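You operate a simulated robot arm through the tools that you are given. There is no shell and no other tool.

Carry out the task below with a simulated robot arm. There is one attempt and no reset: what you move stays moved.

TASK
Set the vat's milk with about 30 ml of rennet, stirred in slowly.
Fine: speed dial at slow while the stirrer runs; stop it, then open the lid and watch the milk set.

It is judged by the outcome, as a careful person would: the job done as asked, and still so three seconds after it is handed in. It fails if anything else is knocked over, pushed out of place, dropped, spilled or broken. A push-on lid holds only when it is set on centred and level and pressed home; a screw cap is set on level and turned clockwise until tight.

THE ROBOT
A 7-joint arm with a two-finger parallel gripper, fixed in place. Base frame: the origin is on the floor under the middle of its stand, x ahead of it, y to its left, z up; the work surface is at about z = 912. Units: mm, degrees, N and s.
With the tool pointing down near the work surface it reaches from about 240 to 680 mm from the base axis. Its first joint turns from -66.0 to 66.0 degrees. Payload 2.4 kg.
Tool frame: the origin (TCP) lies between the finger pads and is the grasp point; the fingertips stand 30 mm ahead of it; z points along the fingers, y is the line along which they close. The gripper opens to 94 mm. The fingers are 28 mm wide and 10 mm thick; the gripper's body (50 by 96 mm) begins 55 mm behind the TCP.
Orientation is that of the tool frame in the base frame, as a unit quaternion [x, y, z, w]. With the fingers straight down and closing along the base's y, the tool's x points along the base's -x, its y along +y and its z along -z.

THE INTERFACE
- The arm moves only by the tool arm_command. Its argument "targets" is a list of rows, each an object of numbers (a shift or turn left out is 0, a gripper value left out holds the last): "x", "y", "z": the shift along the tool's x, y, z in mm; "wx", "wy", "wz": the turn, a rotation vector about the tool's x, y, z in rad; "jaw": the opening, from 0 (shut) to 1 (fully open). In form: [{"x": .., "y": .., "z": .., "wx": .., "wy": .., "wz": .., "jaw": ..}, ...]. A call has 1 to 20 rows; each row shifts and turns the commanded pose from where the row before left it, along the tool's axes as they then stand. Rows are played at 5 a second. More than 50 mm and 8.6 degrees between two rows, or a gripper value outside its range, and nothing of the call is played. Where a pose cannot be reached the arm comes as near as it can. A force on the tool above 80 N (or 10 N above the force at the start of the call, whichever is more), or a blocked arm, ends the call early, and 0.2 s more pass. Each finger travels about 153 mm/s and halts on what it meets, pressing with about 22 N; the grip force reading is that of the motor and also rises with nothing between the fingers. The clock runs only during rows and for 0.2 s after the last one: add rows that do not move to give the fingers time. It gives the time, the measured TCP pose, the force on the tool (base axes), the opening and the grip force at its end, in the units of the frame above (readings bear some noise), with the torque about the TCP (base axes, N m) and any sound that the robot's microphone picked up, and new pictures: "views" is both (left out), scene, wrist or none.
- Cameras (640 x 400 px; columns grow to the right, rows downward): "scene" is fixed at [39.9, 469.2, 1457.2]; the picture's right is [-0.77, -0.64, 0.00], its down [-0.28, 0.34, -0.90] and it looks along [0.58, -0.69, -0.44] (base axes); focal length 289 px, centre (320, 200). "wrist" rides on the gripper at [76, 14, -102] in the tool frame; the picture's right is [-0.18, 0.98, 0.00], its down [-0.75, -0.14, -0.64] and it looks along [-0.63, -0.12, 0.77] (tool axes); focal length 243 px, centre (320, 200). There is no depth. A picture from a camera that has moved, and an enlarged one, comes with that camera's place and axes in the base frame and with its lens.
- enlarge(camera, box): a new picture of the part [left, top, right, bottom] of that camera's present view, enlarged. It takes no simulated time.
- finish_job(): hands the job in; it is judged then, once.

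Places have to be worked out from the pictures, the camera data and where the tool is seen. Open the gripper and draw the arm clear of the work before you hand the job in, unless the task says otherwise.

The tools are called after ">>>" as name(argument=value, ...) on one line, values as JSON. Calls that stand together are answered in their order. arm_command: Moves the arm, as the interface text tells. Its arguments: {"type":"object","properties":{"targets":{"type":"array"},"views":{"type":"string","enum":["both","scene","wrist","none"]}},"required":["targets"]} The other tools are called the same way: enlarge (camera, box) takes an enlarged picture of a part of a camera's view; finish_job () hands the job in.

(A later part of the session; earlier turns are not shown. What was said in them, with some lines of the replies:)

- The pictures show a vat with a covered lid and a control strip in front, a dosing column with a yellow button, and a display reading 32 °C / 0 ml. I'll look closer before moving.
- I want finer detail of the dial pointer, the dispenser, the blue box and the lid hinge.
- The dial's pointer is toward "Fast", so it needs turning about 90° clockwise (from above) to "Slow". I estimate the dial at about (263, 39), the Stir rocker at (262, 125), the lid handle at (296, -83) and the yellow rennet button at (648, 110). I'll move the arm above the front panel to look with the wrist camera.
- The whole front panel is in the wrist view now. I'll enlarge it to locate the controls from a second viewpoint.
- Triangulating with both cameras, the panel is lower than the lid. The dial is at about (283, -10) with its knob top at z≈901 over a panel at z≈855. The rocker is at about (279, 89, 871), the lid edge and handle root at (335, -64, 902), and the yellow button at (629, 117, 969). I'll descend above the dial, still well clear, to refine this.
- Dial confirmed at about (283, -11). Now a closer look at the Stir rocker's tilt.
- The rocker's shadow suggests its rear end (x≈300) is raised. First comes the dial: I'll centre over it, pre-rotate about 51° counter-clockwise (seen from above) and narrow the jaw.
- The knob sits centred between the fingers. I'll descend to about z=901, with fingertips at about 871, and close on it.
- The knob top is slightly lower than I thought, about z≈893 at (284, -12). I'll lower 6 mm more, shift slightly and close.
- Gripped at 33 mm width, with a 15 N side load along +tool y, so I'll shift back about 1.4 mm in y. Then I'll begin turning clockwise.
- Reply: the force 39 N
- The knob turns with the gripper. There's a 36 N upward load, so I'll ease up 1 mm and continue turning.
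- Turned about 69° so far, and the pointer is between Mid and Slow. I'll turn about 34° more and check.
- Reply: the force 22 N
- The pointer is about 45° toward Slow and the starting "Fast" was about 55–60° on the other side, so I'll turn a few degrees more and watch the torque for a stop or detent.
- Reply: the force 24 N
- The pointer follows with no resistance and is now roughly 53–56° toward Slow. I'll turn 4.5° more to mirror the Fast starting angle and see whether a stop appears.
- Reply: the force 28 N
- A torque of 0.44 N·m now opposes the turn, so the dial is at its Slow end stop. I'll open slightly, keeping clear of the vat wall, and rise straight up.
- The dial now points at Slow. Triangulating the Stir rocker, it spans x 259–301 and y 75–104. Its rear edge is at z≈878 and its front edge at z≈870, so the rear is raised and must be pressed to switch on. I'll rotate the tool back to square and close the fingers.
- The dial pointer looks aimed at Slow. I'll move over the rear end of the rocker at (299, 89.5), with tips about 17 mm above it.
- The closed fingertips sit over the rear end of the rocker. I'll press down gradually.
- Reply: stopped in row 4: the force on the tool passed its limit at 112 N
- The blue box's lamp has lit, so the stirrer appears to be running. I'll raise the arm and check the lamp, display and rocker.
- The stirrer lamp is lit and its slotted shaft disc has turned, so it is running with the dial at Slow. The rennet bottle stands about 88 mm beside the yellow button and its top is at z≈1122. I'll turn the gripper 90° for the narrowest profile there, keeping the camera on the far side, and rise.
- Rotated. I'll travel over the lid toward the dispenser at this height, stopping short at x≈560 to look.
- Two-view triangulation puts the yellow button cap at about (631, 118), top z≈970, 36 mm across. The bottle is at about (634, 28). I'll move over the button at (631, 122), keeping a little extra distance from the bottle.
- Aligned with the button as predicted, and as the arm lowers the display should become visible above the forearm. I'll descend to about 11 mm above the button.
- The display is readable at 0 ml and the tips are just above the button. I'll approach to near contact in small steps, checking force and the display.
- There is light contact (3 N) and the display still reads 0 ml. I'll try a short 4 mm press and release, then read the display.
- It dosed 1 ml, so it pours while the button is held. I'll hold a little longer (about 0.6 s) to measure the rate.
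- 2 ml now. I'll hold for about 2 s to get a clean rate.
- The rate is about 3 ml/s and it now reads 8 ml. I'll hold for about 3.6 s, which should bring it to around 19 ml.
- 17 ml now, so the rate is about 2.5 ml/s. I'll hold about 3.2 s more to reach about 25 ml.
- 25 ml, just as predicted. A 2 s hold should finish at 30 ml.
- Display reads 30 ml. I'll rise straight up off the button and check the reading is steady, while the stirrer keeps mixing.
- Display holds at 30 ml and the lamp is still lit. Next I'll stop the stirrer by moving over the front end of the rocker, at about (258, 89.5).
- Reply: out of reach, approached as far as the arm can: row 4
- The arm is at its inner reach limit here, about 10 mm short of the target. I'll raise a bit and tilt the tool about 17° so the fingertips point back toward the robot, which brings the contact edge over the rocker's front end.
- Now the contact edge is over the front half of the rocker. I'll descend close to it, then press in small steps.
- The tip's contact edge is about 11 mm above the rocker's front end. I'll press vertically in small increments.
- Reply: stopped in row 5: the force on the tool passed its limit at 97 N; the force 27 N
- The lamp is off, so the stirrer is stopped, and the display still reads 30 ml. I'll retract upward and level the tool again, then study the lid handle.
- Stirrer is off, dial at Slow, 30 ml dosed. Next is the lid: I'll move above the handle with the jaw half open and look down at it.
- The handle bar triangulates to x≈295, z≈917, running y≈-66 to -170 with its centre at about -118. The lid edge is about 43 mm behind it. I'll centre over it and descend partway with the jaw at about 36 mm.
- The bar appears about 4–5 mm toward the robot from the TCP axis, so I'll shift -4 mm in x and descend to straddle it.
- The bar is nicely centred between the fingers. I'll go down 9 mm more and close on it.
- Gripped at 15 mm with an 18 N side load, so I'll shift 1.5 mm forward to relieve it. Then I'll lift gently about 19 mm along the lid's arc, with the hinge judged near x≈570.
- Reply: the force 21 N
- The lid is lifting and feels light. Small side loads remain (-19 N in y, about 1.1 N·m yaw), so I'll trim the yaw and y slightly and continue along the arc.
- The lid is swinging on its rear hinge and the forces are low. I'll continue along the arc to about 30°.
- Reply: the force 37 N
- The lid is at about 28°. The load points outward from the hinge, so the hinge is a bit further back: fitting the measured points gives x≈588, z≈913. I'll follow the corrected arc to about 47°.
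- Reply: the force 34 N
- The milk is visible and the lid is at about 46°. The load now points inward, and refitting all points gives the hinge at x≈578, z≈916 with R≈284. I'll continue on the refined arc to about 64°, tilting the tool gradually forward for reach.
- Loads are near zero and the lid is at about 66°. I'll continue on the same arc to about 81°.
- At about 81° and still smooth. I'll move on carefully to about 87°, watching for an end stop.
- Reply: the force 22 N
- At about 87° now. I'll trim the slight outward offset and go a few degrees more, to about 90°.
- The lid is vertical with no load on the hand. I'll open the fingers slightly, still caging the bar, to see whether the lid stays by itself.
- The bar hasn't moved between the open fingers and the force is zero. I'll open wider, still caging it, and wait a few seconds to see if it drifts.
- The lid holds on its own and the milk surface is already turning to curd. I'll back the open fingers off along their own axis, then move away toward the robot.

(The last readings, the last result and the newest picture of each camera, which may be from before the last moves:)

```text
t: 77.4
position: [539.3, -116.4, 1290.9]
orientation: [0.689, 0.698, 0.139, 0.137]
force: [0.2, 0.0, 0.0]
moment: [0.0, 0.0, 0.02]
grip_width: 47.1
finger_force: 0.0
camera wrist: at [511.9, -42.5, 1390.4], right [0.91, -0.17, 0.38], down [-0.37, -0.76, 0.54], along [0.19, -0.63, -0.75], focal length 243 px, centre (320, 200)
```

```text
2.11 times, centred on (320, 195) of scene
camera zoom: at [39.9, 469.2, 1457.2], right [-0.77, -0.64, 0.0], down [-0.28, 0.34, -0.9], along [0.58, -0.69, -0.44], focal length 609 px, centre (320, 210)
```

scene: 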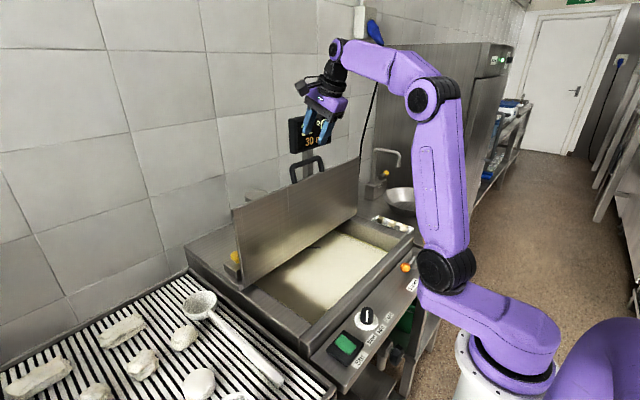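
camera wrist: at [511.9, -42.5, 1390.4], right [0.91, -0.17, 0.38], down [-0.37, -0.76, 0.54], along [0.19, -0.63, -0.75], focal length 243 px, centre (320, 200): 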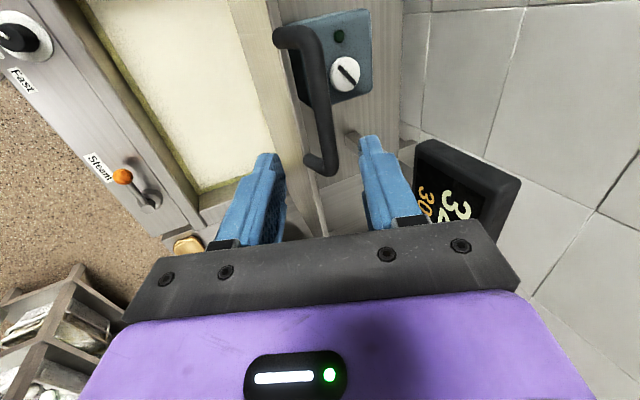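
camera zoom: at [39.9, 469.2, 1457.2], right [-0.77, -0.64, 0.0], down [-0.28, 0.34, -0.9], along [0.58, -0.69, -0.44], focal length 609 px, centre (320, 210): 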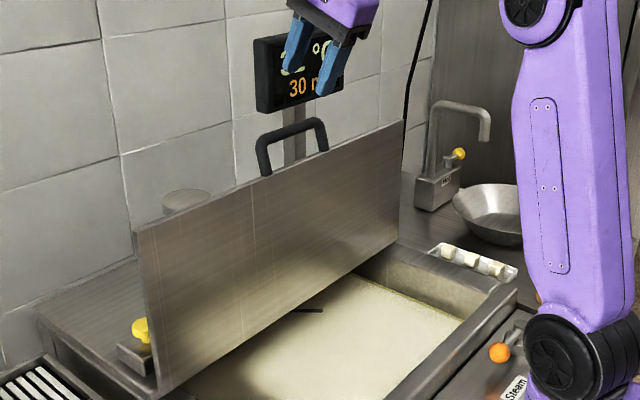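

Clear of the handle, and the lid stands open. I'll move back toward the robot at this height, level the tool and let the milk set while watching.

>>> arm_command(targets=[{"y": -27.7, "z": -11.4}, {"y": -27.7, "z": -11.4}, {"y": -27.7, "z": -11.4}, {"y": -27.7, "z": -11.4}, {"y": -27.7, "z": -11.4}, {"wx": 0.13}, {"wx": 0.13}, {"wx": 0.13}, {}, {}, {}, {}, {}, {}])

>>> enlarge(camera="scene", box=[220, 100, 420, 290])

>>> enlarge(camera="scene", box=[240, 220, 420, 370])

```text
t: 80.4
position: [389.4, -118.6, 1289.3]
orientation: [0.702, 0.712, 0.002, 0.001]
force: [0.3, -0.3, -0.2]
moment: [0.0, 0.01, 0.0]
grip_width: 47.0
finger_force: 0.1
camera wrist: at [402.8, -44.7, 1392.1], right [0.99, -0.17, 0.0], down [-0.13, -0.76, 0.64], along [-0.11, -0.63, -0.77], focal length 243 px, centre (320, 200)
```

scene: 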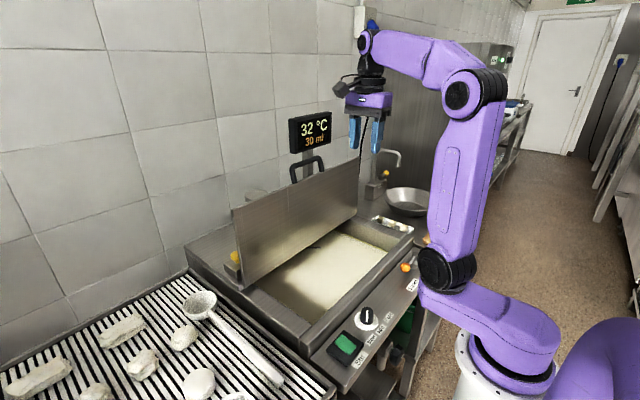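
wrist: 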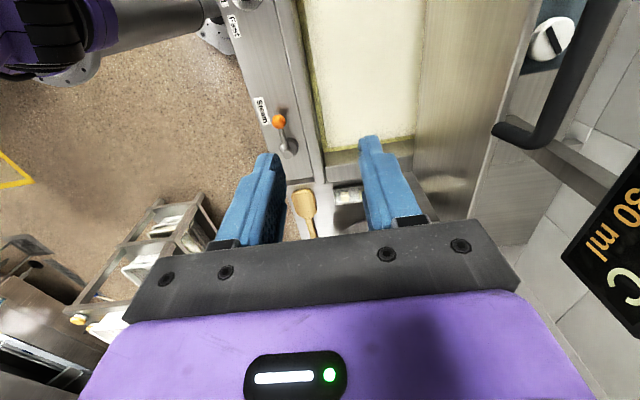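

```text
2.11 times, centred on (320, 195) of scene
camera zoom: at [39.9, 469.2, 1457.2], right [-0.77, -0.64, 0.0], down [-0.28, 0.34, -0.9], along [0.58, -0.69, -0.44], focal length 609 px, centre (320, 210)
```

zoom: 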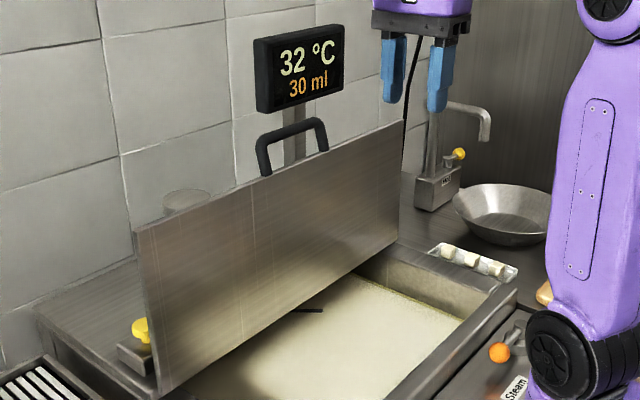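

```text
2.67 times, centred on (330, 295) of scene
camera zoom: at [39.9, 469.2, 1457.2], right [-0.77, -0.64, 0.0], down [-0.28, 0.34, -0.9], along [0.58, -0.69, -0.44], focal length 771 px, centre (293, -53)
```

zoom: 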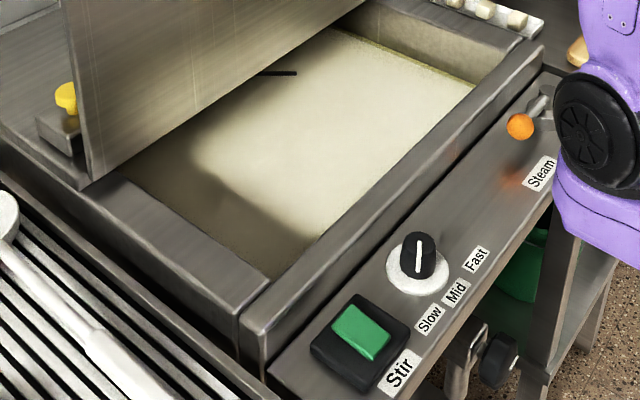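

The stirrer is off, the dial is at Slow, the display shows 30 ml, the lid stands open and the curd is forming. I'll open the gripper fully and watch a few seconds more to confirm nothing changes.

>>> arm_command(targets=[{"jaw": 0.8}, {"jaw": 1}, {}, {}, {}, {}, {}, {}, {}, {}, {}, {}, {}, {}, {}, {}, {}, {}, {}, {}])

>>> enlarge(camera="scene", box=[240, 220, 420, 370])

>>> enlarge(camera="wrist", box=[240, 0, 640, 250])

>>> enlarge(camera="scene", box=[200, 100, 460, 300])

```text
t: 84.6
position: [388.5, -118.6, 1288.6]
orientation: [0.702, 0.712, 0.003, 0.001]
force: [0.7, -0.1, 0.1]
moment: [0.0, 0.01, -0.01]
grip_width: 94.3
finger_force: 0.1
camera wrist: at [402.8, -44.7, 1392.1], right [0.99, -0.17, 0.0], down [-0.13, -0.76, 0.64], along [-0.11, -0.63, -0.77], focal length 243 px, centre (320, 200)
```

scene: 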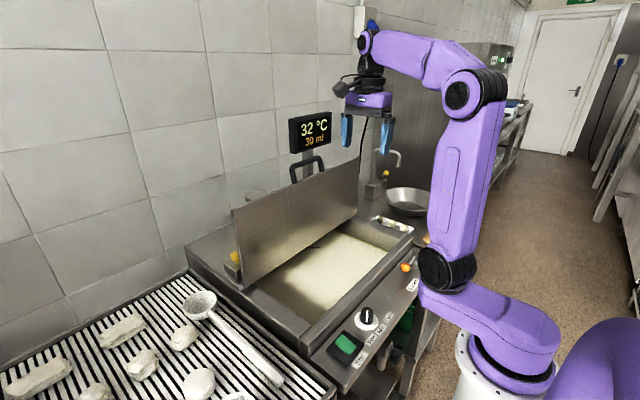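
wrist: 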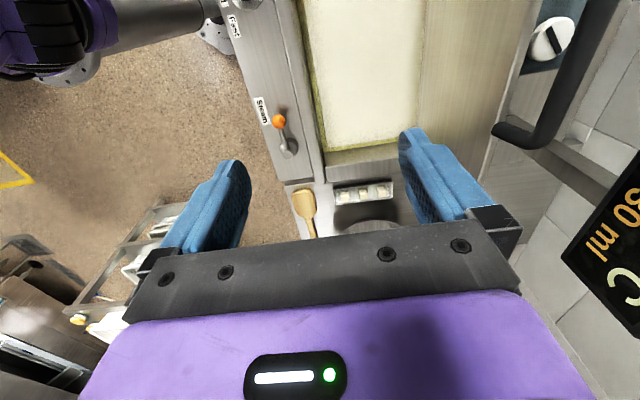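

```text
2.67 times, centred on (330, 295) of scene
camera zoom: at [39.9, 469.2, 1457.2], right [-0.77, -0.64, 0.0], down [-0.28, 0.34, -0.9], along [0.58, -0.69, -0.44], focal length 771 px, centre (293, -53)
```

zoom: 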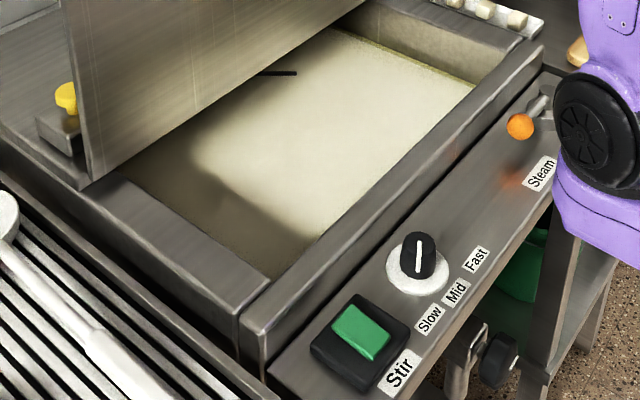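

```text
1.60 times, centred on (440, 125) of wrist
camera zoom: at [402.8, -44.7, 1392.1], right [0.99, -0.17, 0.0], down [-0.13, -0.76, 0.64], along [-0.11, -0.63, -0.77], focal length 388 px, centre (128, 320)
```

zoom: 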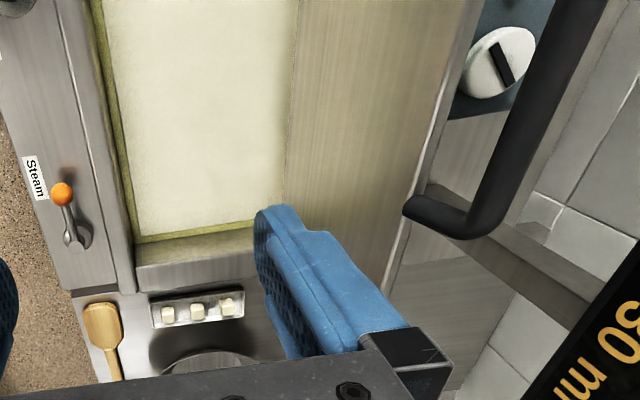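

```text
2.00 times, centred on (330, 200) of scene
camera zoom: at [39.9, 469.2, 1457.2], right [-0.77, -0.64, 0.0], down [-0.28, 0.34, -0.9], along [0.58, -0.69, -0.44], focal length 578 px, centre (300, 200)
```

zoom: 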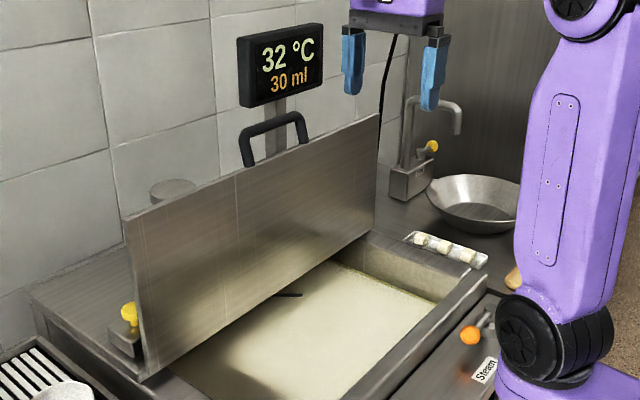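

The curd has set, shrunk slightly from the vat walls with a rim of whey. The lid stands open and steady, 30 ml was dosed, the stirrer is off, the dial is at Slow and everything else is in place. The arm is clear with the gripper open, so I'm handing in the job.

>>> finish_job()

```text
The job is handed in.
```

The milk in the vat has set. It was dosed with 30 ml of rennet, stirred in at Slow, and the job is handed in.

- **Speed dial:** it was on Fast at the start. I turned it to Slow before switching the stirrer on, and it is still there.
- **Rennet:** I dosed it in short presses with the stirrer running. The display reads 30 ml, at 32 °C.
- **Stirrer:** I switched it off before opening the lid, and its lamp is dark.
- **Lid:** it stands open at about vertical and did not move in the roughly ten seconds I watched after letting go of it.
- **Milk:** it has turned to curd, with a thin line of whey along the vat walls.

I saw nothing knocked over, moved or spilled. The arm is clear of the vat with the gripper open.
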